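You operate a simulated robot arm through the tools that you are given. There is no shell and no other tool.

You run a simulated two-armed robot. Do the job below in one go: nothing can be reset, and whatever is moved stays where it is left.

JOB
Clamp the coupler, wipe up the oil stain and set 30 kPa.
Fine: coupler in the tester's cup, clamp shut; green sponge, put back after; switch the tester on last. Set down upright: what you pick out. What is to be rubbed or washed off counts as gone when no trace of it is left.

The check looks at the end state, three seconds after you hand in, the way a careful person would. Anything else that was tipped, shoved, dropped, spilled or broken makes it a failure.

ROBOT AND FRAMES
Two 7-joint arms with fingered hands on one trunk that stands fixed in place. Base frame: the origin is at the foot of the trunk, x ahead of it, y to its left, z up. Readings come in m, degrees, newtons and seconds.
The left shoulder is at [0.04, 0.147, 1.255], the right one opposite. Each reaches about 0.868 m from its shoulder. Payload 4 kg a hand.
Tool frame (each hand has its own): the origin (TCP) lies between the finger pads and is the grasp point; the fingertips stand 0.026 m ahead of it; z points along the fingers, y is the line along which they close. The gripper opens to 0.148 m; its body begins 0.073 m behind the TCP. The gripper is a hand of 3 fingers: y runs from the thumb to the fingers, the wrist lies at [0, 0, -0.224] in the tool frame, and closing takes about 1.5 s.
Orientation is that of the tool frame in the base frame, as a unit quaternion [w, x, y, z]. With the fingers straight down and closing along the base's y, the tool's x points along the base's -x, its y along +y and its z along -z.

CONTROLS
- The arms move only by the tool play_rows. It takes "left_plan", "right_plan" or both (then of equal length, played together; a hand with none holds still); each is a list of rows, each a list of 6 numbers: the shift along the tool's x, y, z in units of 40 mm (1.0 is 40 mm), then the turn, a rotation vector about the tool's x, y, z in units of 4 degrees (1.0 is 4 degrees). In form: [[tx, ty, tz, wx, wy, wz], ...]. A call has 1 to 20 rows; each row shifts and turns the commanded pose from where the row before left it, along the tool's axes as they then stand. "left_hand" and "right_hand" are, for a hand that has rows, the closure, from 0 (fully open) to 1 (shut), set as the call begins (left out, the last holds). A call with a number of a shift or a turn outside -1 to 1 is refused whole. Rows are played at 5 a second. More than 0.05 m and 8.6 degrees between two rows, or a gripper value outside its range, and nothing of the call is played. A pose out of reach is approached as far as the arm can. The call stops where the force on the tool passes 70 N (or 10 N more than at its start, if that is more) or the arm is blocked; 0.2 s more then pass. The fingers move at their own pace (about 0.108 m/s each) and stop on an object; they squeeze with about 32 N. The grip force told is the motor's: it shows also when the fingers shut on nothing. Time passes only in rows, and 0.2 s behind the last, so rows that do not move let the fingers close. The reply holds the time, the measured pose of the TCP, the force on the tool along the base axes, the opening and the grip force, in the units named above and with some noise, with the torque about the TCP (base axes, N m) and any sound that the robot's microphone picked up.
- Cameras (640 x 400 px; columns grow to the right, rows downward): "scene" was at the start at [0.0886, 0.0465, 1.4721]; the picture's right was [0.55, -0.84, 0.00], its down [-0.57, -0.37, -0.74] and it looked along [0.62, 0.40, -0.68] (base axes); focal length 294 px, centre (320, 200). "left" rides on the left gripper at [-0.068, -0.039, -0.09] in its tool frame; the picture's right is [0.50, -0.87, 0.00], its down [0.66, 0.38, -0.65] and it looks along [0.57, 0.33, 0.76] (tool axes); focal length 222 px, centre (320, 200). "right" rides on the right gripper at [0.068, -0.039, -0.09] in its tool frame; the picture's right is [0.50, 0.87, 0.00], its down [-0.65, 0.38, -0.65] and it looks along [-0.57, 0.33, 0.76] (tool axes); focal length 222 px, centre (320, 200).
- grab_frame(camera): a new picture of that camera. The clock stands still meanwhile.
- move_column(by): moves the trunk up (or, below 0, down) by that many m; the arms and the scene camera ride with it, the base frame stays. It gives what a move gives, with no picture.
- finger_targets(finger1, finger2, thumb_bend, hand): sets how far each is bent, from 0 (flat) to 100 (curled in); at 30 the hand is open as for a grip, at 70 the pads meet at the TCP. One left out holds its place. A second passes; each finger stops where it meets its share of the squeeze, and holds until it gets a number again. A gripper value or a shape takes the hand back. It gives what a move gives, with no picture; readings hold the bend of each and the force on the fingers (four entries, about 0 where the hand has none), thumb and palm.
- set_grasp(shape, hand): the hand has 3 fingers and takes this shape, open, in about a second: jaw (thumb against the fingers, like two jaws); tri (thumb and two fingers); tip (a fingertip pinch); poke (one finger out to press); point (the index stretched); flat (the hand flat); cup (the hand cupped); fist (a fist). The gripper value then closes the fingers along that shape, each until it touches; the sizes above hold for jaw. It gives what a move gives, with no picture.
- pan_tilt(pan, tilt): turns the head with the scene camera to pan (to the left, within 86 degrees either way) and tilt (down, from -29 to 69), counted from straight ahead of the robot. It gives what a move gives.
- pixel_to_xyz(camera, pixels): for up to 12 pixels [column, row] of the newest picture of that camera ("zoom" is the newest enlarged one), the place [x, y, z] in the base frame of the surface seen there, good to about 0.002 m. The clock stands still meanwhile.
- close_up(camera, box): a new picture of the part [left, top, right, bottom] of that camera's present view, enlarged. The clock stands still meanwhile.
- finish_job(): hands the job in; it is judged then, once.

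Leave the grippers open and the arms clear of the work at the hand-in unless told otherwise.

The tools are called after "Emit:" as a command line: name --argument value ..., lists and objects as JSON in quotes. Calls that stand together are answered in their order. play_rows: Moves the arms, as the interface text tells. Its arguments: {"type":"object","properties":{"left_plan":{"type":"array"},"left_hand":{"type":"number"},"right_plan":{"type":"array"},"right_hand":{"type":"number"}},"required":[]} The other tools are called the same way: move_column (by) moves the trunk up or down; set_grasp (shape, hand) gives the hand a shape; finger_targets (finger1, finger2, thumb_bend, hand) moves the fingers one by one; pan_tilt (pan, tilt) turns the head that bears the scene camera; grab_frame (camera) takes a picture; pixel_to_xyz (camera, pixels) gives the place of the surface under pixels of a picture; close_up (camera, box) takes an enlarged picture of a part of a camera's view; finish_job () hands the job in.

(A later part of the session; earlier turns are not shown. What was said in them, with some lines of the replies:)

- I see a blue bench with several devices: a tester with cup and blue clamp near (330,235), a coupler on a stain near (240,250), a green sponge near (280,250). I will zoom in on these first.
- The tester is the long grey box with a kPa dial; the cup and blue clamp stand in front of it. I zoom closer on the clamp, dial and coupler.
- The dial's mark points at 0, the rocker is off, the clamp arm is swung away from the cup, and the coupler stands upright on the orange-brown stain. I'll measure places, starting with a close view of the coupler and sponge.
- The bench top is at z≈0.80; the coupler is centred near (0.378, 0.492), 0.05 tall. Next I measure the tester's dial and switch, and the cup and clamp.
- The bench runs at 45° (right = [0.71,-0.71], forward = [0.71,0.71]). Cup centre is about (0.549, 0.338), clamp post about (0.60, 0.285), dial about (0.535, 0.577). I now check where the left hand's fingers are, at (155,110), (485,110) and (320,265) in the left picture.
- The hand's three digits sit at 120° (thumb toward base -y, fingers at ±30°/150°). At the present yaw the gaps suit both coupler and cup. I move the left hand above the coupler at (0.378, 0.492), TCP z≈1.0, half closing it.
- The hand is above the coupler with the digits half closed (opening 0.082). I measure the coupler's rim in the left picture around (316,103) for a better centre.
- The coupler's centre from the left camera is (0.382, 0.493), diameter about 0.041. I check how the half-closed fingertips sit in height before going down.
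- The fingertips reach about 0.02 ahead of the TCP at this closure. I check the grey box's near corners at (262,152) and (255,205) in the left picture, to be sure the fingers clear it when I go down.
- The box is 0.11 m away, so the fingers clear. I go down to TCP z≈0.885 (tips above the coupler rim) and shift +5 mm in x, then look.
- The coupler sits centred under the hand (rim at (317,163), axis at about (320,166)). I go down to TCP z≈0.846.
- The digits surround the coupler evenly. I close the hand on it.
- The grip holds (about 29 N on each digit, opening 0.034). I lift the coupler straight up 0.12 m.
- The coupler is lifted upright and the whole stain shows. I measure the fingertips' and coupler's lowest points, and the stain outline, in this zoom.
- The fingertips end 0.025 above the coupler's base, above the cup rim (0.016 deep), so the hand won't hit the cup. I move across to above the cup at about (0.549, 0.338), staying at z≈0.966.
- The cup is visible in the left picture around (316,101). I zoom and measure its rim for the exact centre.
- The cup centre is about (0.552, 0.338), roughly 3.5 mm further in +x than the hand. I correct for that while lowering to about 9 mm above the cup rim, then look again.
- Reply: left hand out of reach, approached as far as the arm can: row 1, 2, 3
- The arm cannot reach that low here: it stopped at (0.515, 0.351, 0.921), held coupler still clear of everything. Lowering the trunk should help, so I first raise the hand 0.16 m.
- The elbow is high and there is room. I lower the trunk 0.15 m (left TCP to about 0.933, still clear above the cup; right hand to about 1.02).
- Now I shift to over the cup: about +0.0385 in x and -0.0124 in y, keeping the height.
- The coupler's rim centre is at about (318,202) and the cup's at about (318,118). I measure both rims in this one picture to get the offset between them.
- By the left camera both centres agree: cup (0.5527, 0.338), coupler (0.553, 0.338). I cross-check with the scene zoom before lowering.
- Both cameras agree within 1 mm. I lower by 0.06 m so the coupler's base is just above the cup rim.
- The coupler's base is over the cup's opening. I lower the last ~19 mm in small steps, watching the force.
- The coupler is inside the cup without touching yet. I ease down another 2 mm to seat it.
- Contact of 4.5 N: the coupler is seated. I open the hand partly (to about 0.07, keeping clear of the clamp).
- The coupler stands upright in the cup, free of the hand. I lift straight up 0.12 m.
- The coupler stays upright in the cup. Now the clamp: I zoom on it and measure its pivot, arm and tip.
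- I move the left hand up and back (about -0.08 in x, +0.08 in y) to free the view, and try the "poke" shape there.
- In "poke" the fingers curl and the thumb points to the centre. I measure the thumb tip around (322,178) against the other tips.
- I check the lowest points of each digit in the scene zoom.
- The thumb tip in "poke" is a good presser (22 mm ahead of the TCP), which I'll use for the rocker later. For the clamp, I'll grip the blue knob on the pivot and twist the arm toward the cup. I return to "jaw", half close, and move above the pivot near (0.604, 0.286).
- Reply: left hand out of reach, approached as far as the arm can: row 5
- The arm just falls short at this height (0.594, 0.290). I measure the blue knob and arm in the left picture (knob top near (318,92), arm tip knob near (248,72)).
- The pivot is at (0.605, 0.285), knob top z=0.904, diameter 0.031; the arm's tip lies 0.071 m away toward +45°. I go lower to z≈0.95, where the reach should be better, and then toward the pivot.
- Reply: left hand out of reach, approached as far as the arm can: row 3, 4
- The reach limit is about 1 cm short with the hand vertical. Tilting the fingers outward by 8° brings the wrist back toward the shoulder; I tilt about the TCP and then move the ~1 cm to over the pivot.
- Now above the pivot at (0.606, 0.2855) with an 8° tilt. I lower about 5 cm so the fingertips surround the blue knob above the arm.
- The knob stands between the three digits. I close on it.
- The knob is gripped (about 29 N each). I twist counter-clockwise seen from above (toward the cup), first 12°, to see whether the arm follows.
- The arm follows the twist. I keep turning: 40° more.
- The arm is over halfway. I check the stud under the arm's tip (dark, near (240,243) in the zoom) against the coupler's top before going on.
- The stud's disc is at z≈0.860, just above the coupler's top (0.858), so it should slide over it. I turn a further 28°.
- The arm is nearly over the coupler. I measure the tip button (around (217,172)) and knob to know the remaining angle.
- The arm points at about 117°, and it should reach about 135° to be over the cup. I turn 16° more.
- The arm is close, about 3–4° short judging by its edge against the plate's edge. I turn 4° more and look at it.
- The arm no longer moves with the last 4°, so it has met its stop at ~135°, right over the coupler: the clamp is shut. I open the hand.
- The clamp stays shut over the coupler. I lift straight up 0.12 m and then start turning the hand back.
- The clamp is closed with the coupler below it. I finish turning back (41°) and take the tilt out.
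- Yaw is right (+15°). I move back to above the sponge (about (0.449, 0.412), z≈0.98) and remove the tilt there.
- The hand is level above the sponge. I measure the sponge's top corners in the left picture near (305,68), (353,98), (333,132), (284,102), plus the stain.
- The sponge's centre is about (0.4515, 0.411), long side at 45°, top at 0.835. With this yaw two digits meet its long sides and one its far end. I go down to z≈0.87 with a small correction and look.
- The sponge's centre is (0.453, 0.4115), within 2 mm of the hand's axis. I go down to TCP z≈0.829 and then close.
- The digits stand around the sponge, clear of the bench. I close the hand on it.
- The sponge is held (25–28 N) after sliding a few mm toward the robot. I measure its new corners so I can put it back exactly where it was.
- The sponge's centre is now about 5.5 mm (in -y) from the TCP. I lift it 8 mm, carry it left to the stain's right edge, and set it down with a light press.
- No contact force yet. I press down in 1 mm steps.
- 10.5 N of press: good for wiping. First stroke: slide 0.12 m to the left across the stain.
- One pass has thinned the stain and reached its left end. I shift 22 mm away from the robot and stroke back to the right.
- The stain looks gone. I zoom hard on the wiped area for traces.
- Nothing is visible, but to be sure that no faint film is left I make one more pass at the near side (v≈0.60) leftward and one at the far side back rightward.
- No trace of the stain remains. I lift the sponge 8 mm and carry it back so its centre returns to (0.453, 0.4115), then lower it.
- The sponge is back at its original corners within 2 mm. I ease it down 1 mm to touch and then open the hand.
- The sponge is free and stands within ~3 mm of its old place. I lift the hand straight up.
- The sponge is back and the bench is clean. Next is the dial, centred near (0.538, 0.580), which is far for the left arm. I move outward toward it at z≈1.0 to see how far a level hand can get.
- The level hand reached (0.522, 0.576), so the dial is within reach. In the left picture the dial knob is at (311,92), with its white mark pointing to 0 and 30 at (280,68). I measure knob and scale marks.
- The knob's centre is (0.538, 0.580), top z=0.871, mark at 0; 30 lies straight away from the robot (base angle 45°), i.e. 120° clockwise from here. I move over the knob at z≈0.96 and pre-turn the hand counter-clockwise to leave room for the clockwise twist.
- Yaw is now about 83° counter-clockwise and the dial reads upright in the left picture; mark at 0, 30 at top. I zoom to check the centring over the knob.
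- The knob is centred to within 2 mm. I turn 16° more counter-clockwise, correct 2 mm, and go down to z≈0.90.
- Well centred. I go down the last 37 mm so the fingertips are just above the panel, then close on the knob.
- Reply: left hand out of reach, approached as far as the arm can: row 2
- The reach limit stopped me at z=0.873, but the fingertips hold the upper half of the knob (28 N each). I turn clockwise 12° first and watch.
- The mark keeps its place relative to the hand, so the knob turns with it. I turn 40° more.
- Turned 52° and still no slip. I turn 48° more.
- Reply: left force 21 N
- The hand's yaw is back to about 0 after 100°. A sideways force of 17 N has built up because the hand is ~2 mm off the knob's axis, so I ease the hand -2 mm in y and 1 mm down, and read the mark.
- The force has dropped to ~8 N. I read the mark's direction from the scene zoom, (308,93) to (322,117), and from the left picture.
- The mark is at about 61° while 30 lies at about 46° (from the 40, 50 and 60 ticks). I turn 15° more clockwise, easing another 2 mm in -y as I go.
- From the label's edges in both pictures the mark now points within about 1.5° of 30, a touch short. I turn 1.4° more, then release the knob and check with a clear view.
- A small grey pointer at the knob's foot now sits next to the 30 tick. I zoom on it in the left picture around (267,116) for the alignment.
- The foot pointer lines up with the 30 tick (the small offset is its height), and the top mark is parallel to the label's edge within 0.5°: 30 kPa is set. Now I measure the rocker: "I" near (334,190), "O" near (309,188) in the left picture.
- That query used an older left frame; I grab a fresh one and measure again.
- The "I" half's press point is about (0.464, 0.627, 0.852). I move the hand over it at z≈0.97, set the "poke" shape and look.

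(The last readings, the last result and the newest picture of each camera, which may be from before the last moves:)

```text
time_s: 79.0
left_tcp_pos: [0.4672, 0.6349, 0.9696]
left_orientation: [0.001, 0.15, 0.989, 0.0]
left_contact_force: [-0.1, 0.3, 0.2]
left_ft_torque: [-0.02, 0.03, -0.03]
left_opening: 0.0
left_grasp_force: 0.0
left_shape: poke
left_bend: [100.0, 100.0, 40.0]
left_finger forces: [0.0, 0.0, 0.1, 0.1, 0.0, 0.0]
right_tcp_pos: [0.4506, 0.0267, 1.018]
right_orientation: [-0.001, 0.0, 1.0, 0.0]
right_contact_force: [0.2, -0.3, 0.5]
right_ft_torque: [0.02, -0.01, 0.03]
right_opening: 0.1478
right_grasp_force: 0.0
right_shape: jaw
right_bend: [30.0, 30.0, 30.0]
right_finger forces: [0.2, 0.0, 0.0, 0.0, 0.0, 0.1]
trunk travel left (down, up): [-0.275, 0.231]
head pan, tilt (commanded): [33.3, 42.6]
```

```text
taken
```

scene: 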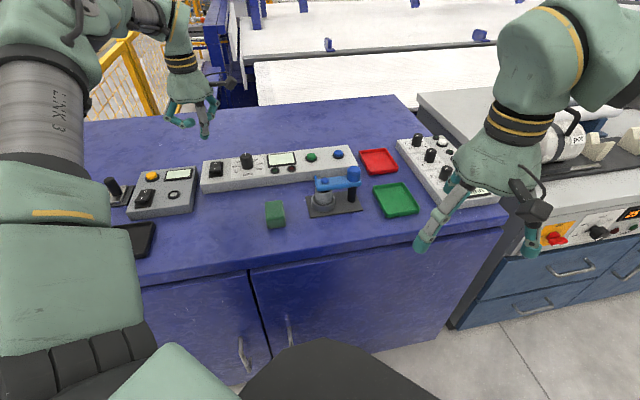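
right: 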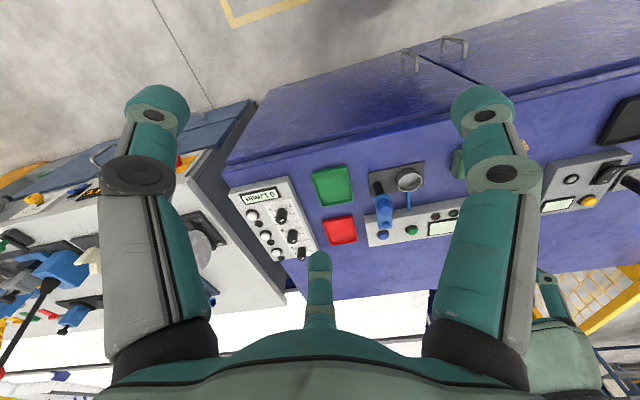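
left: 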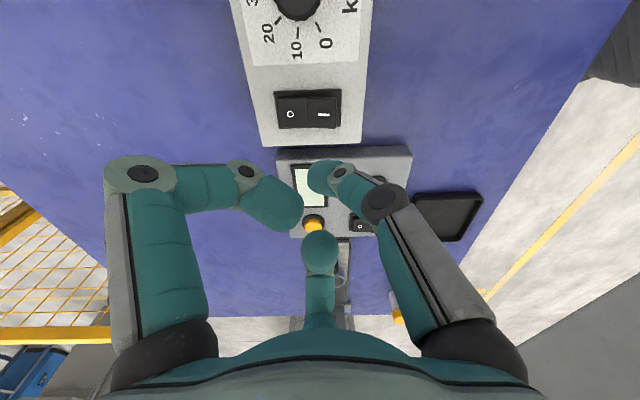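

I lower to z≈0.895 so the thumb tip is about 2 cm above the rocker, and check the alignment.

Emit:
play_rows --left_plan '[[0, 0, 0.9, 0, 0, 0], [0, 0, 0.95, 0, 0, 0]]'

Emit:
grab_frame --camera "left"

Emit:
close_up --camera "scene" --box '[180, 110, 260, 190]'

Emit:
pixel_to_xyz --camera "zoom" --pixels '[[320, 180], [320, 200], [290, 190], [350, 190], [320, 260], [300, 280], [280, 255], [270, 150]]'

```text
time_s: 79.7
left_tcp_pos: [0.4666, 0.6356, 0.8972]
left_orientation: [0.001, 0.15, 0.989, 0.0]
left_contact_force: [-0.1, 0.0, -0.8]
left_ft_torque: [0.0, 0.0, 0.01]
left_opening: 0.0
left_grasp_force: 0.1
left_shape: poke
left_bend: [100.0, 100.0, 40.0]
left_finger forces: [0.0, 0.1, 0.0, 0.0, 0.0, 0.0]
right_tcp_pos: [0.4499, 0.028, 1.0198]
right_orientation: [-0.001, -0.001, 1.0, 0.001]
right_contact_force: [-0.1, 0.7, -0.1]
right_ft_torque: [0.01, 0.0, 0.0]
right_opening: 0.1477
right_grasp_force: 0.1
right_shape: jaw
right_bend: [30.0, 30.0, 30.0]
right_finger forces: [0.0, 0.0, 0.0, 0.1, 0.0, 0.0]
trunk travel left (down, up): [-0.275, 0.231]
head pan, tilt (commanded): [33.3, 42.6]
```

```text
taken
```

left: 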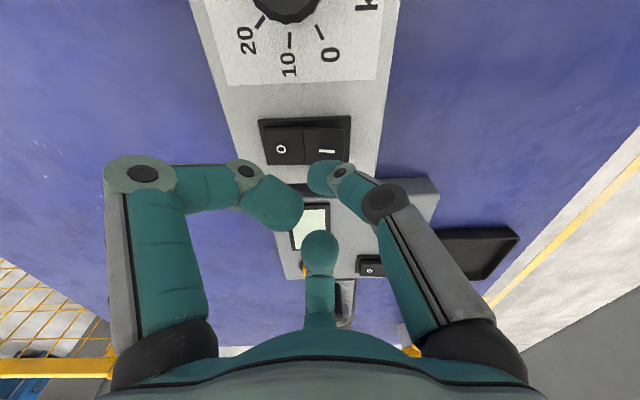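

```text
5.00 times, centred on (220, 150) of scene
```

zoom: 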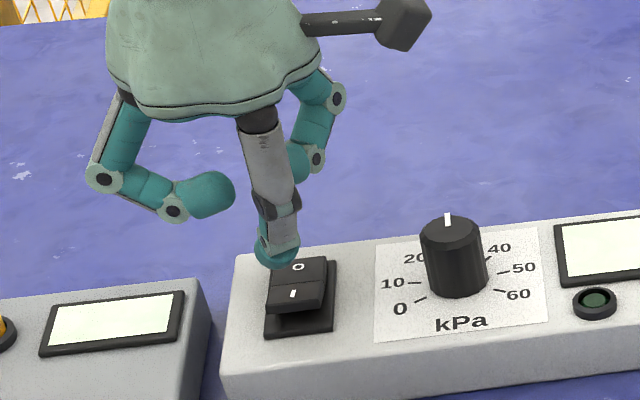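

```text
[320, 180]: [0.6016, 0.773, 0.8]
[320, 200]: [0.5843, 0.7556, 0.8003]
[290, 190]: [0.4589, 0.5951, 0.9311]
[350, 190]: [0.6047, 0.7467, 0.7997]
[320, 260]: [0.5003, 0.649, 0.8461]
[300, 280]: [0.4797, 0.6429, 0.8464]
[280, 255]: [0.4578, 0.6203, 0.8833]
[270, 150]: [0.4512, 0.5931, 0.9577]
```

Emit:
pixel_to_xyz --camera "zoom" --pixels '[[277, 266], [260, 252], [294, 252], [277, 258], [292, 293], [275, 300], [320, 296], [298, 305], [292, 286]]'

Emit:
pixel_to_xyz --camera "left" --pixels '[[325, 151], [281, 149], [320, 170], [312, 180], [325, 175], [335, 140], [340, 152], [345, 150]]'

```text
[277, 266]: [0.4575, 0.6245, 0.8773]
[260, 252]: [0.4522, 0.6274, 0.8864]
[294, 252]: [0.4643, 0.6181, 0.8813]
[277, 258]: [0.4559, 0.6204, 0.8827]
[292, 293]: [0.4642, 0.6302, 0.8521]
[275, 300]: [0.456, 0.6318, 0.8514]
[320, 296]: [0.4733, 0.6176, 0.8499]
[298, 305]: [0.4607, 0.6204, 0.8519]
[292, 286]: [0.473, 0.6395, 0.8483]
```

```text
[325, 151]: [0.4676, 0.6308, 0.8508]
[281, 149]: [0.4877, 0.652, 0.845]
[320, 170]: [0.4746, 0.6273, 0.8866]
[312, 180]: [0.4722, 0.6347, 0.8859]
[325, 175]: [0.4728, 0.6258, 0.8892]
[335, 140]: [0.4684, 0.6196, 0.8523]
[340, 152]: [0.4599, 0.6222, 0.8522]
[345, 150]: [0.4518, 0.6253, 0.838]
```

The thumb tip stands over the "I" half. I press down: 20 mm first, then small steps.

Emit:
play_rows --left_plan '[[0, 0, 0.25, 0, 0, 0], [0, 0, 0.25, 0, 0, 0], [0, 0, 0.08, 0, 0, 0], [0, 0, 0.05, 0, 0, 0]]'

Emit:
close_up --camera "scene" --box '[180, 110, 260, 190]'

```text
time_s: 80.7
left_tcp_pos: [0.4657, 0.6347, 0.8727]
left_orientation: [0.001, 0.15, 0.989, 0.001]
left_contact_force: [-2.1, -0.8, 4.1]
left_ft_torque: [-0.02, -0.03, -0.01]
left_opening: 0.0003
left_grasp_force: 0.1
left_shape: poke
left_bend: [100.0, 100.0, 40.0]
left_finger forces: [0.0, 0.1, 0.0, 0.1, 4.1, 0.0]
right_tcp_pos: [0.4504, 0.0271, 1.0186]
right_orientation: [0.0, 0.0, 1.0, 0.0]
right_contact_force: [0.4, 0.0, 0.2]
right_ft_torque: [0.0, -0.03, 0.02]
right_opening: 0.148
right_grasp_force: 0.0
right_shape: jaw
right_bend: [30.0, 30.0, 30.0]
right_finger forces: [0.0, 0.1, 0.0, 0.0, 0.0, 0.1]
trunk travel left (down, up): [-0.275, 0.231]
head pan, tilt (commanded): [33.3, 42.6]
```

```text
5.00 times, centred on (220, 150) of scene
```

zoom: 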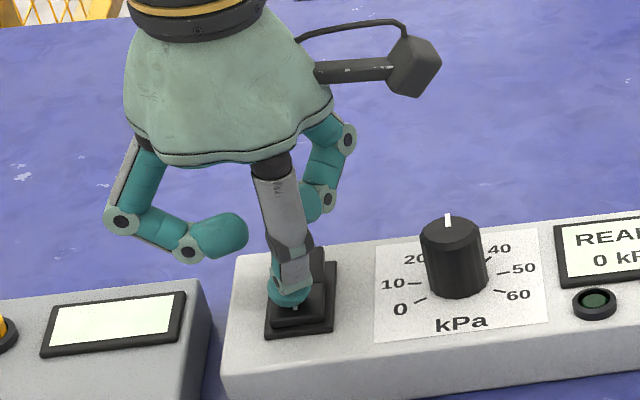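

The display has lit up ("READ… 0 kP…"), so the switch is on. I lift off and read the display and rocker.

Emit:
play_rows --left_plan '[[0, 0, -0.3, 0, 0, 0], [0, 0, -0.7, 0, 0, 0], [0, 0, -1, 0, 0, 0], [0, 0, -1, 0, 0, 0]]'

Emit:
close_up --camera "scene" --box '[190, 130, 370, 220]'

Emit:
close_up --camera "scene" --box '[260, 140, 310, 185]'

Emit:
close_up --camera "scene" --box '[195, 140, 265, 195]'

```text
time_s: 81.7
left_tcp_pos: [0.4652, 0.6344, 0.9937]
left_orientation: [-0.001, 0.15, 0.989, 0.002]
left_contact_force: [-0.4, 0.0, 1.1]
left_ft_torque: [-0.02, -0.03, 0.01]
left_opening: 0.0001
left_grasp_force: 0.1
left_shape: poke
left_bend: [100.0, 100.0, 40.0]
left_finger forces: [0.0, 0.0, 0.0, 0.1, 0.0, 0.0]
right_tcp_pos: [0.4519, 0.0269, 1.0192]
right_orientation: [0.0, 0.0, 1.0, 0.001]
right_contact_force: [-0.2, 0.4, -0.1]
right_ft_torque: [0.05, 0.0, 0.01]
right_opening: 0.1479
right_grasp_force: 0.1
right_shape: jaw
right_bend: [30.0, 30.0, 30.0]
right_finger forces: [0.0, 0.0, 0.0, 0.1, 0.1, 0.0]
trunk travel left (down, up): [-0.275, 0.231]
head pan, tilt (commanded): [33.3, 42.6]
```

```text
3.56 times, centred on (280, 175) of scene
```

zoom: 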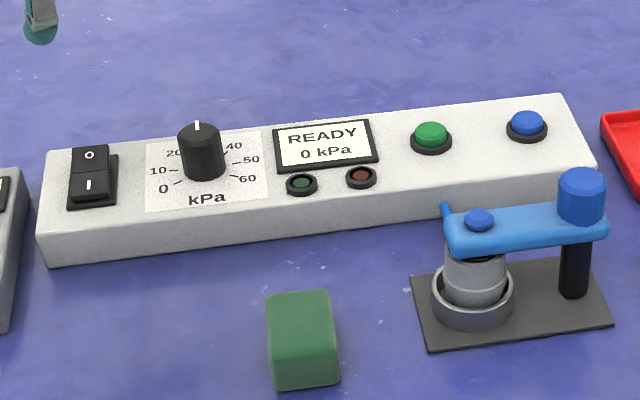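

```text
8.89 times, centred on (285, 162) of scene
```

zoom: 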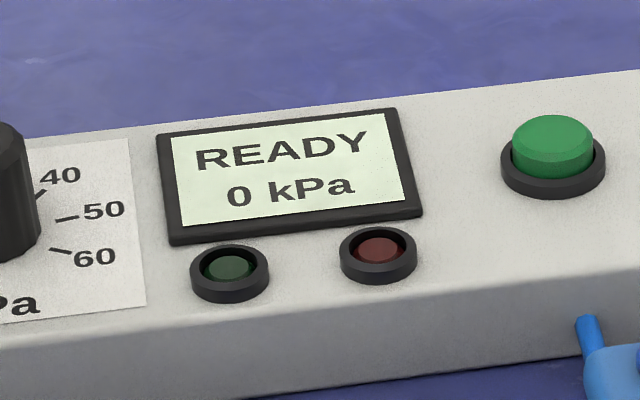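

```text
7.27 times, centred on (230, 168) of scene
```

zoom: 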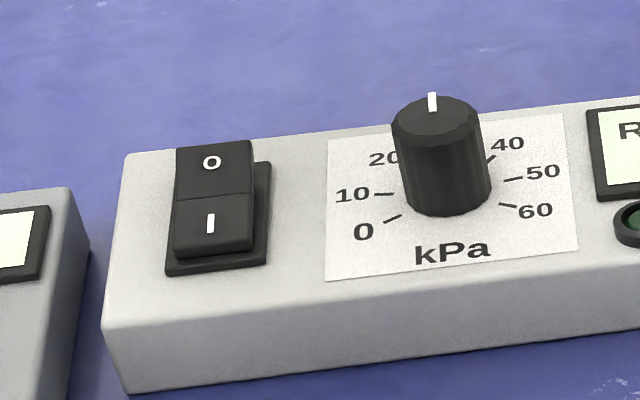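

The tester shows READY, rocker on "I", dial at 30, clamp shut, sponge back. The job is complete except for clearing the arms. I raise the trunk back by 0.15 m and open the left hand.

Emit:
move_column --by 0.15

Emit:
set_grasp --hand "left" --shape "jaw"

Emit:
play_rows --left_plan '[[0.249, -0.8, -0.15, 0, 0, 0], [0.249, -0.8, -0.15, 0, 0, 0], [0.249, -0.8, -0.15, 0, 0, 0], [0.249, -0.8, -0.15, 0, 0, 0], [0.249, -0.8, -0.15, 0, 0, 0], [0.249, -0.8, -0.15, 0, 0, 0], [0.249, -0.8, -0.15, 0, 0, 0]]' --left_hand 0

Emit:
grab_frame --camera "scene"

```text
time_s: 83.4
left_tcp_pos: [0.4672, 0.6348, 1.1422]
left_orientation: [-0.001, 0.15, 0.989, 0.001]
left_contact_force: [-0.1, 0.0, 0.6]
left_ft_torque: [0.01, -0.02, 0.02]
left_opening: 0.0
left_grasp_force: 0.1
left_shape: poke
left_bend: [100.0, 100.0, 40.0]
left_finger forces: [0.0, 0.0, 0.0, 0.1, 0.0, 0.0]
right_tcp_pos: [0.4511, 0.0278, 1.1684]
right_orientation: [-0.001, 0.0, 1.0, 0.0]
right_contact_force: [0.3, -0.3, 0.8]
right_ft_torque: [0.01, 0.0, 0.01]
right_opening: 0.1478
right_grasp_force: 0.2
right_shape: jaw
right_bend: [30.0, 30.0, 30.0]
right_finger forces: [0.1, 0.0, 0.0, 0.0, 0.1, 0.1]
trunk travel left (down, up): [-0.425, 0.081]
head pan, tilt (commanded): [33.3, 42.6]
```

```text
time_s: 84.3
left_tcp_pos: [0.466, 0.6336, 1.1413]
left_orientation: [0.0, 0.15, 0.989, 0.001]
left_contact_force: [0.1, 0.7, -0.5]
left_ft_torque: [0.03, 0.04, 0.02]
left_opening: 0.1479
left_grasp_force: 0.1
left_shape: jaw
left_bend: [30.0, 30.0, 30.0]
left_finger forces: [0.1, 0.1, 0.0, 0.0, 0.0, 0.0]
right_tcp_pos: [0.451, 0.0276, 1.1684]
right_orientation: [-0.001, 0.0, 1.0, 0.0]
right_contact_force: [-0.7, 0.5, -0.6]
right_ft_torque: [0.01, 0.01, 0.03]
right_opening: 0.1481
right_grasp_force: 0.0
right_shape: jaw
right_bend: [30.0, 30.0, 30.0]
right_finger forces: [0.0, 0.1, 0.1, 0.0, 0.1, 0.0]
trunk travel left (down, up): [-0.425, 0.081]
head pan, tilt (commanded): [33.3, 42.6]
```

```text
time_s: 85.9
left_tcp_pos: [0.3319, 0.4416, 1.1835]
left_orientation: [0.0, 0.149, 0.989, 0.001]
left_contact_force: [-0.7, -1.4, 1.0]
left_ft_torque: [0.02, 0.01, 0.05]
left_opening: 0.1481
left_grasp_force: 0.1
left_shape: jaw
left_bend: [30.0, 30.0, 30.0]
left_finger forces: [0.1, 0.1, 0.0, 0.0, 0.1, 0.0]
right_tcp_pos: [0.45, 0.0273, 1.1696]
right_orientation: [0.0, 0.0, 1.0, 0.001]
right_contact_force: [0.6, 0.4, 0.6]
right_ft_torque: [-0.02, 0.0, 0.03]
right_opening: 0.1478
right_grasp_force: 0.1
right_shape: jaw
right_bend: [30.0, 30.0, 30.0]
right_finger forces: [0.0, 0.0, 0.0, 0.1, 0.1, 0.1]
trunk travel left (down, up): [-0.425, 0.081]
head pan, tilt (commanded): [33.3, 42.6]
```

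```text
taken
```

scene: 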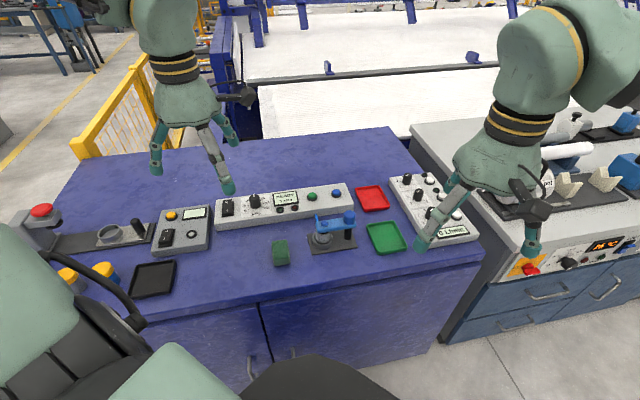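

Both arms are clear and the scene camera is in its starting pose. I repeat the first close-ups to compare the sponge's place, look for stain traces, and verify the dial and clamp.

Emit:
close_up --camera "scene" --box '[215, 225, 305, 280]'

Emit:
close_up --camera "scene" --box '[210, 180, 290, 230]'

Emit:
close_up --camera "scene" --box '[295, 180, 375, 260]'

Emit:
close_up --camera "scene" --box '[20, 180, 240, 310]'

```text
7.11 times, centred on (260, 252) of scene
```

zoom: 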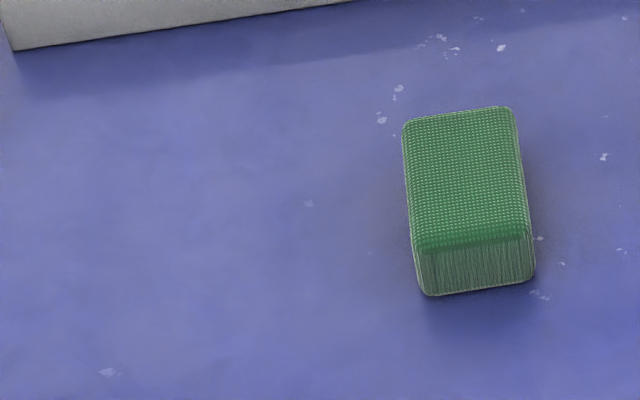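

```text
8.00 times, centred on (250, 205) of scene
```

zoom: 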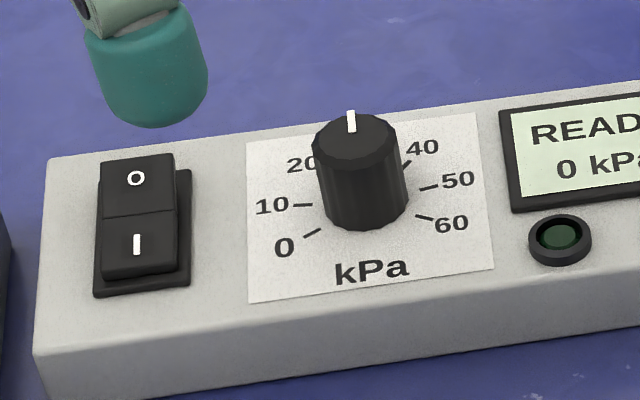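

```text
5.00 times, centred on (335, 220) of scene
```

zoom: 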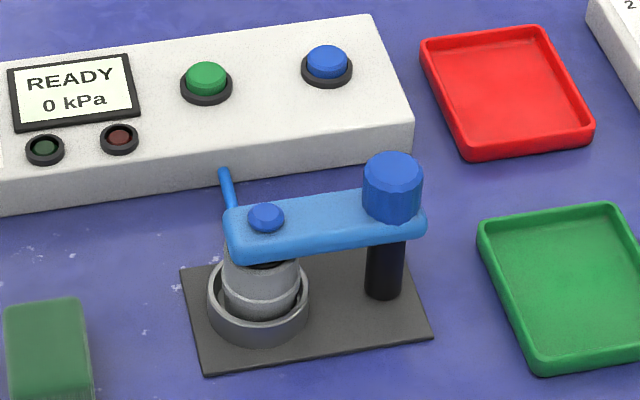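

```text
2.91 times, centred on (130, 245) of scene
```

zoom: 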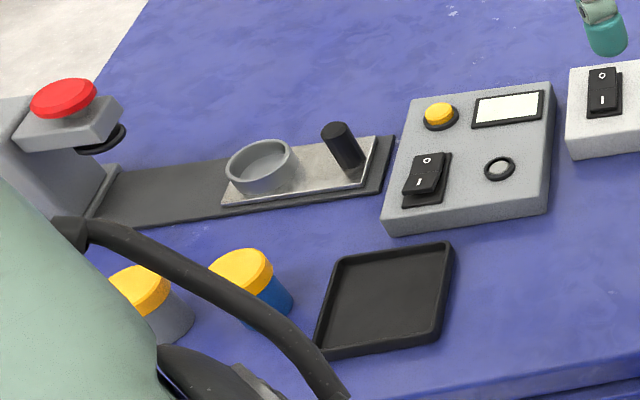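

Everything checks out:
- **Tester:** it has not moved and shows READY. The rocker is on "I" and the dial mark points at 30.
- **Coupler:** it stands upright in the cup under the shut clamp.
- **Stain:** no trace is left.
- **Sponge:** it is back within about 3 mm of its place.
- **Arms:** both grippers are open and the arms are clear.

I hand in the job.

Emit:
finish_job

```text
The job is handed in.
```

The job is done and handed in. I don't have the check's result, but my last look at the bench showed everything in place:

- **Coupler:** it stands upright in the tester's cup, and the clamp arm is swung shut over it against its stop.
- **Oil stain:** I wiped it with the green sponge until no trace showed, then made two more passes. The sponge is back within about 3 mm of where it stood.
- **Pressure:** the dial mark points at 30 kPa, to within about a degree.
- **Tester:** I switched it on last. The display reads "READY, 0 kPa"; I took the 0 kPa to be the actual pressure, since no test has been started.

Nothing else on the bench looked moved or tipped. Both grippers are open and the arms are clear of the work.
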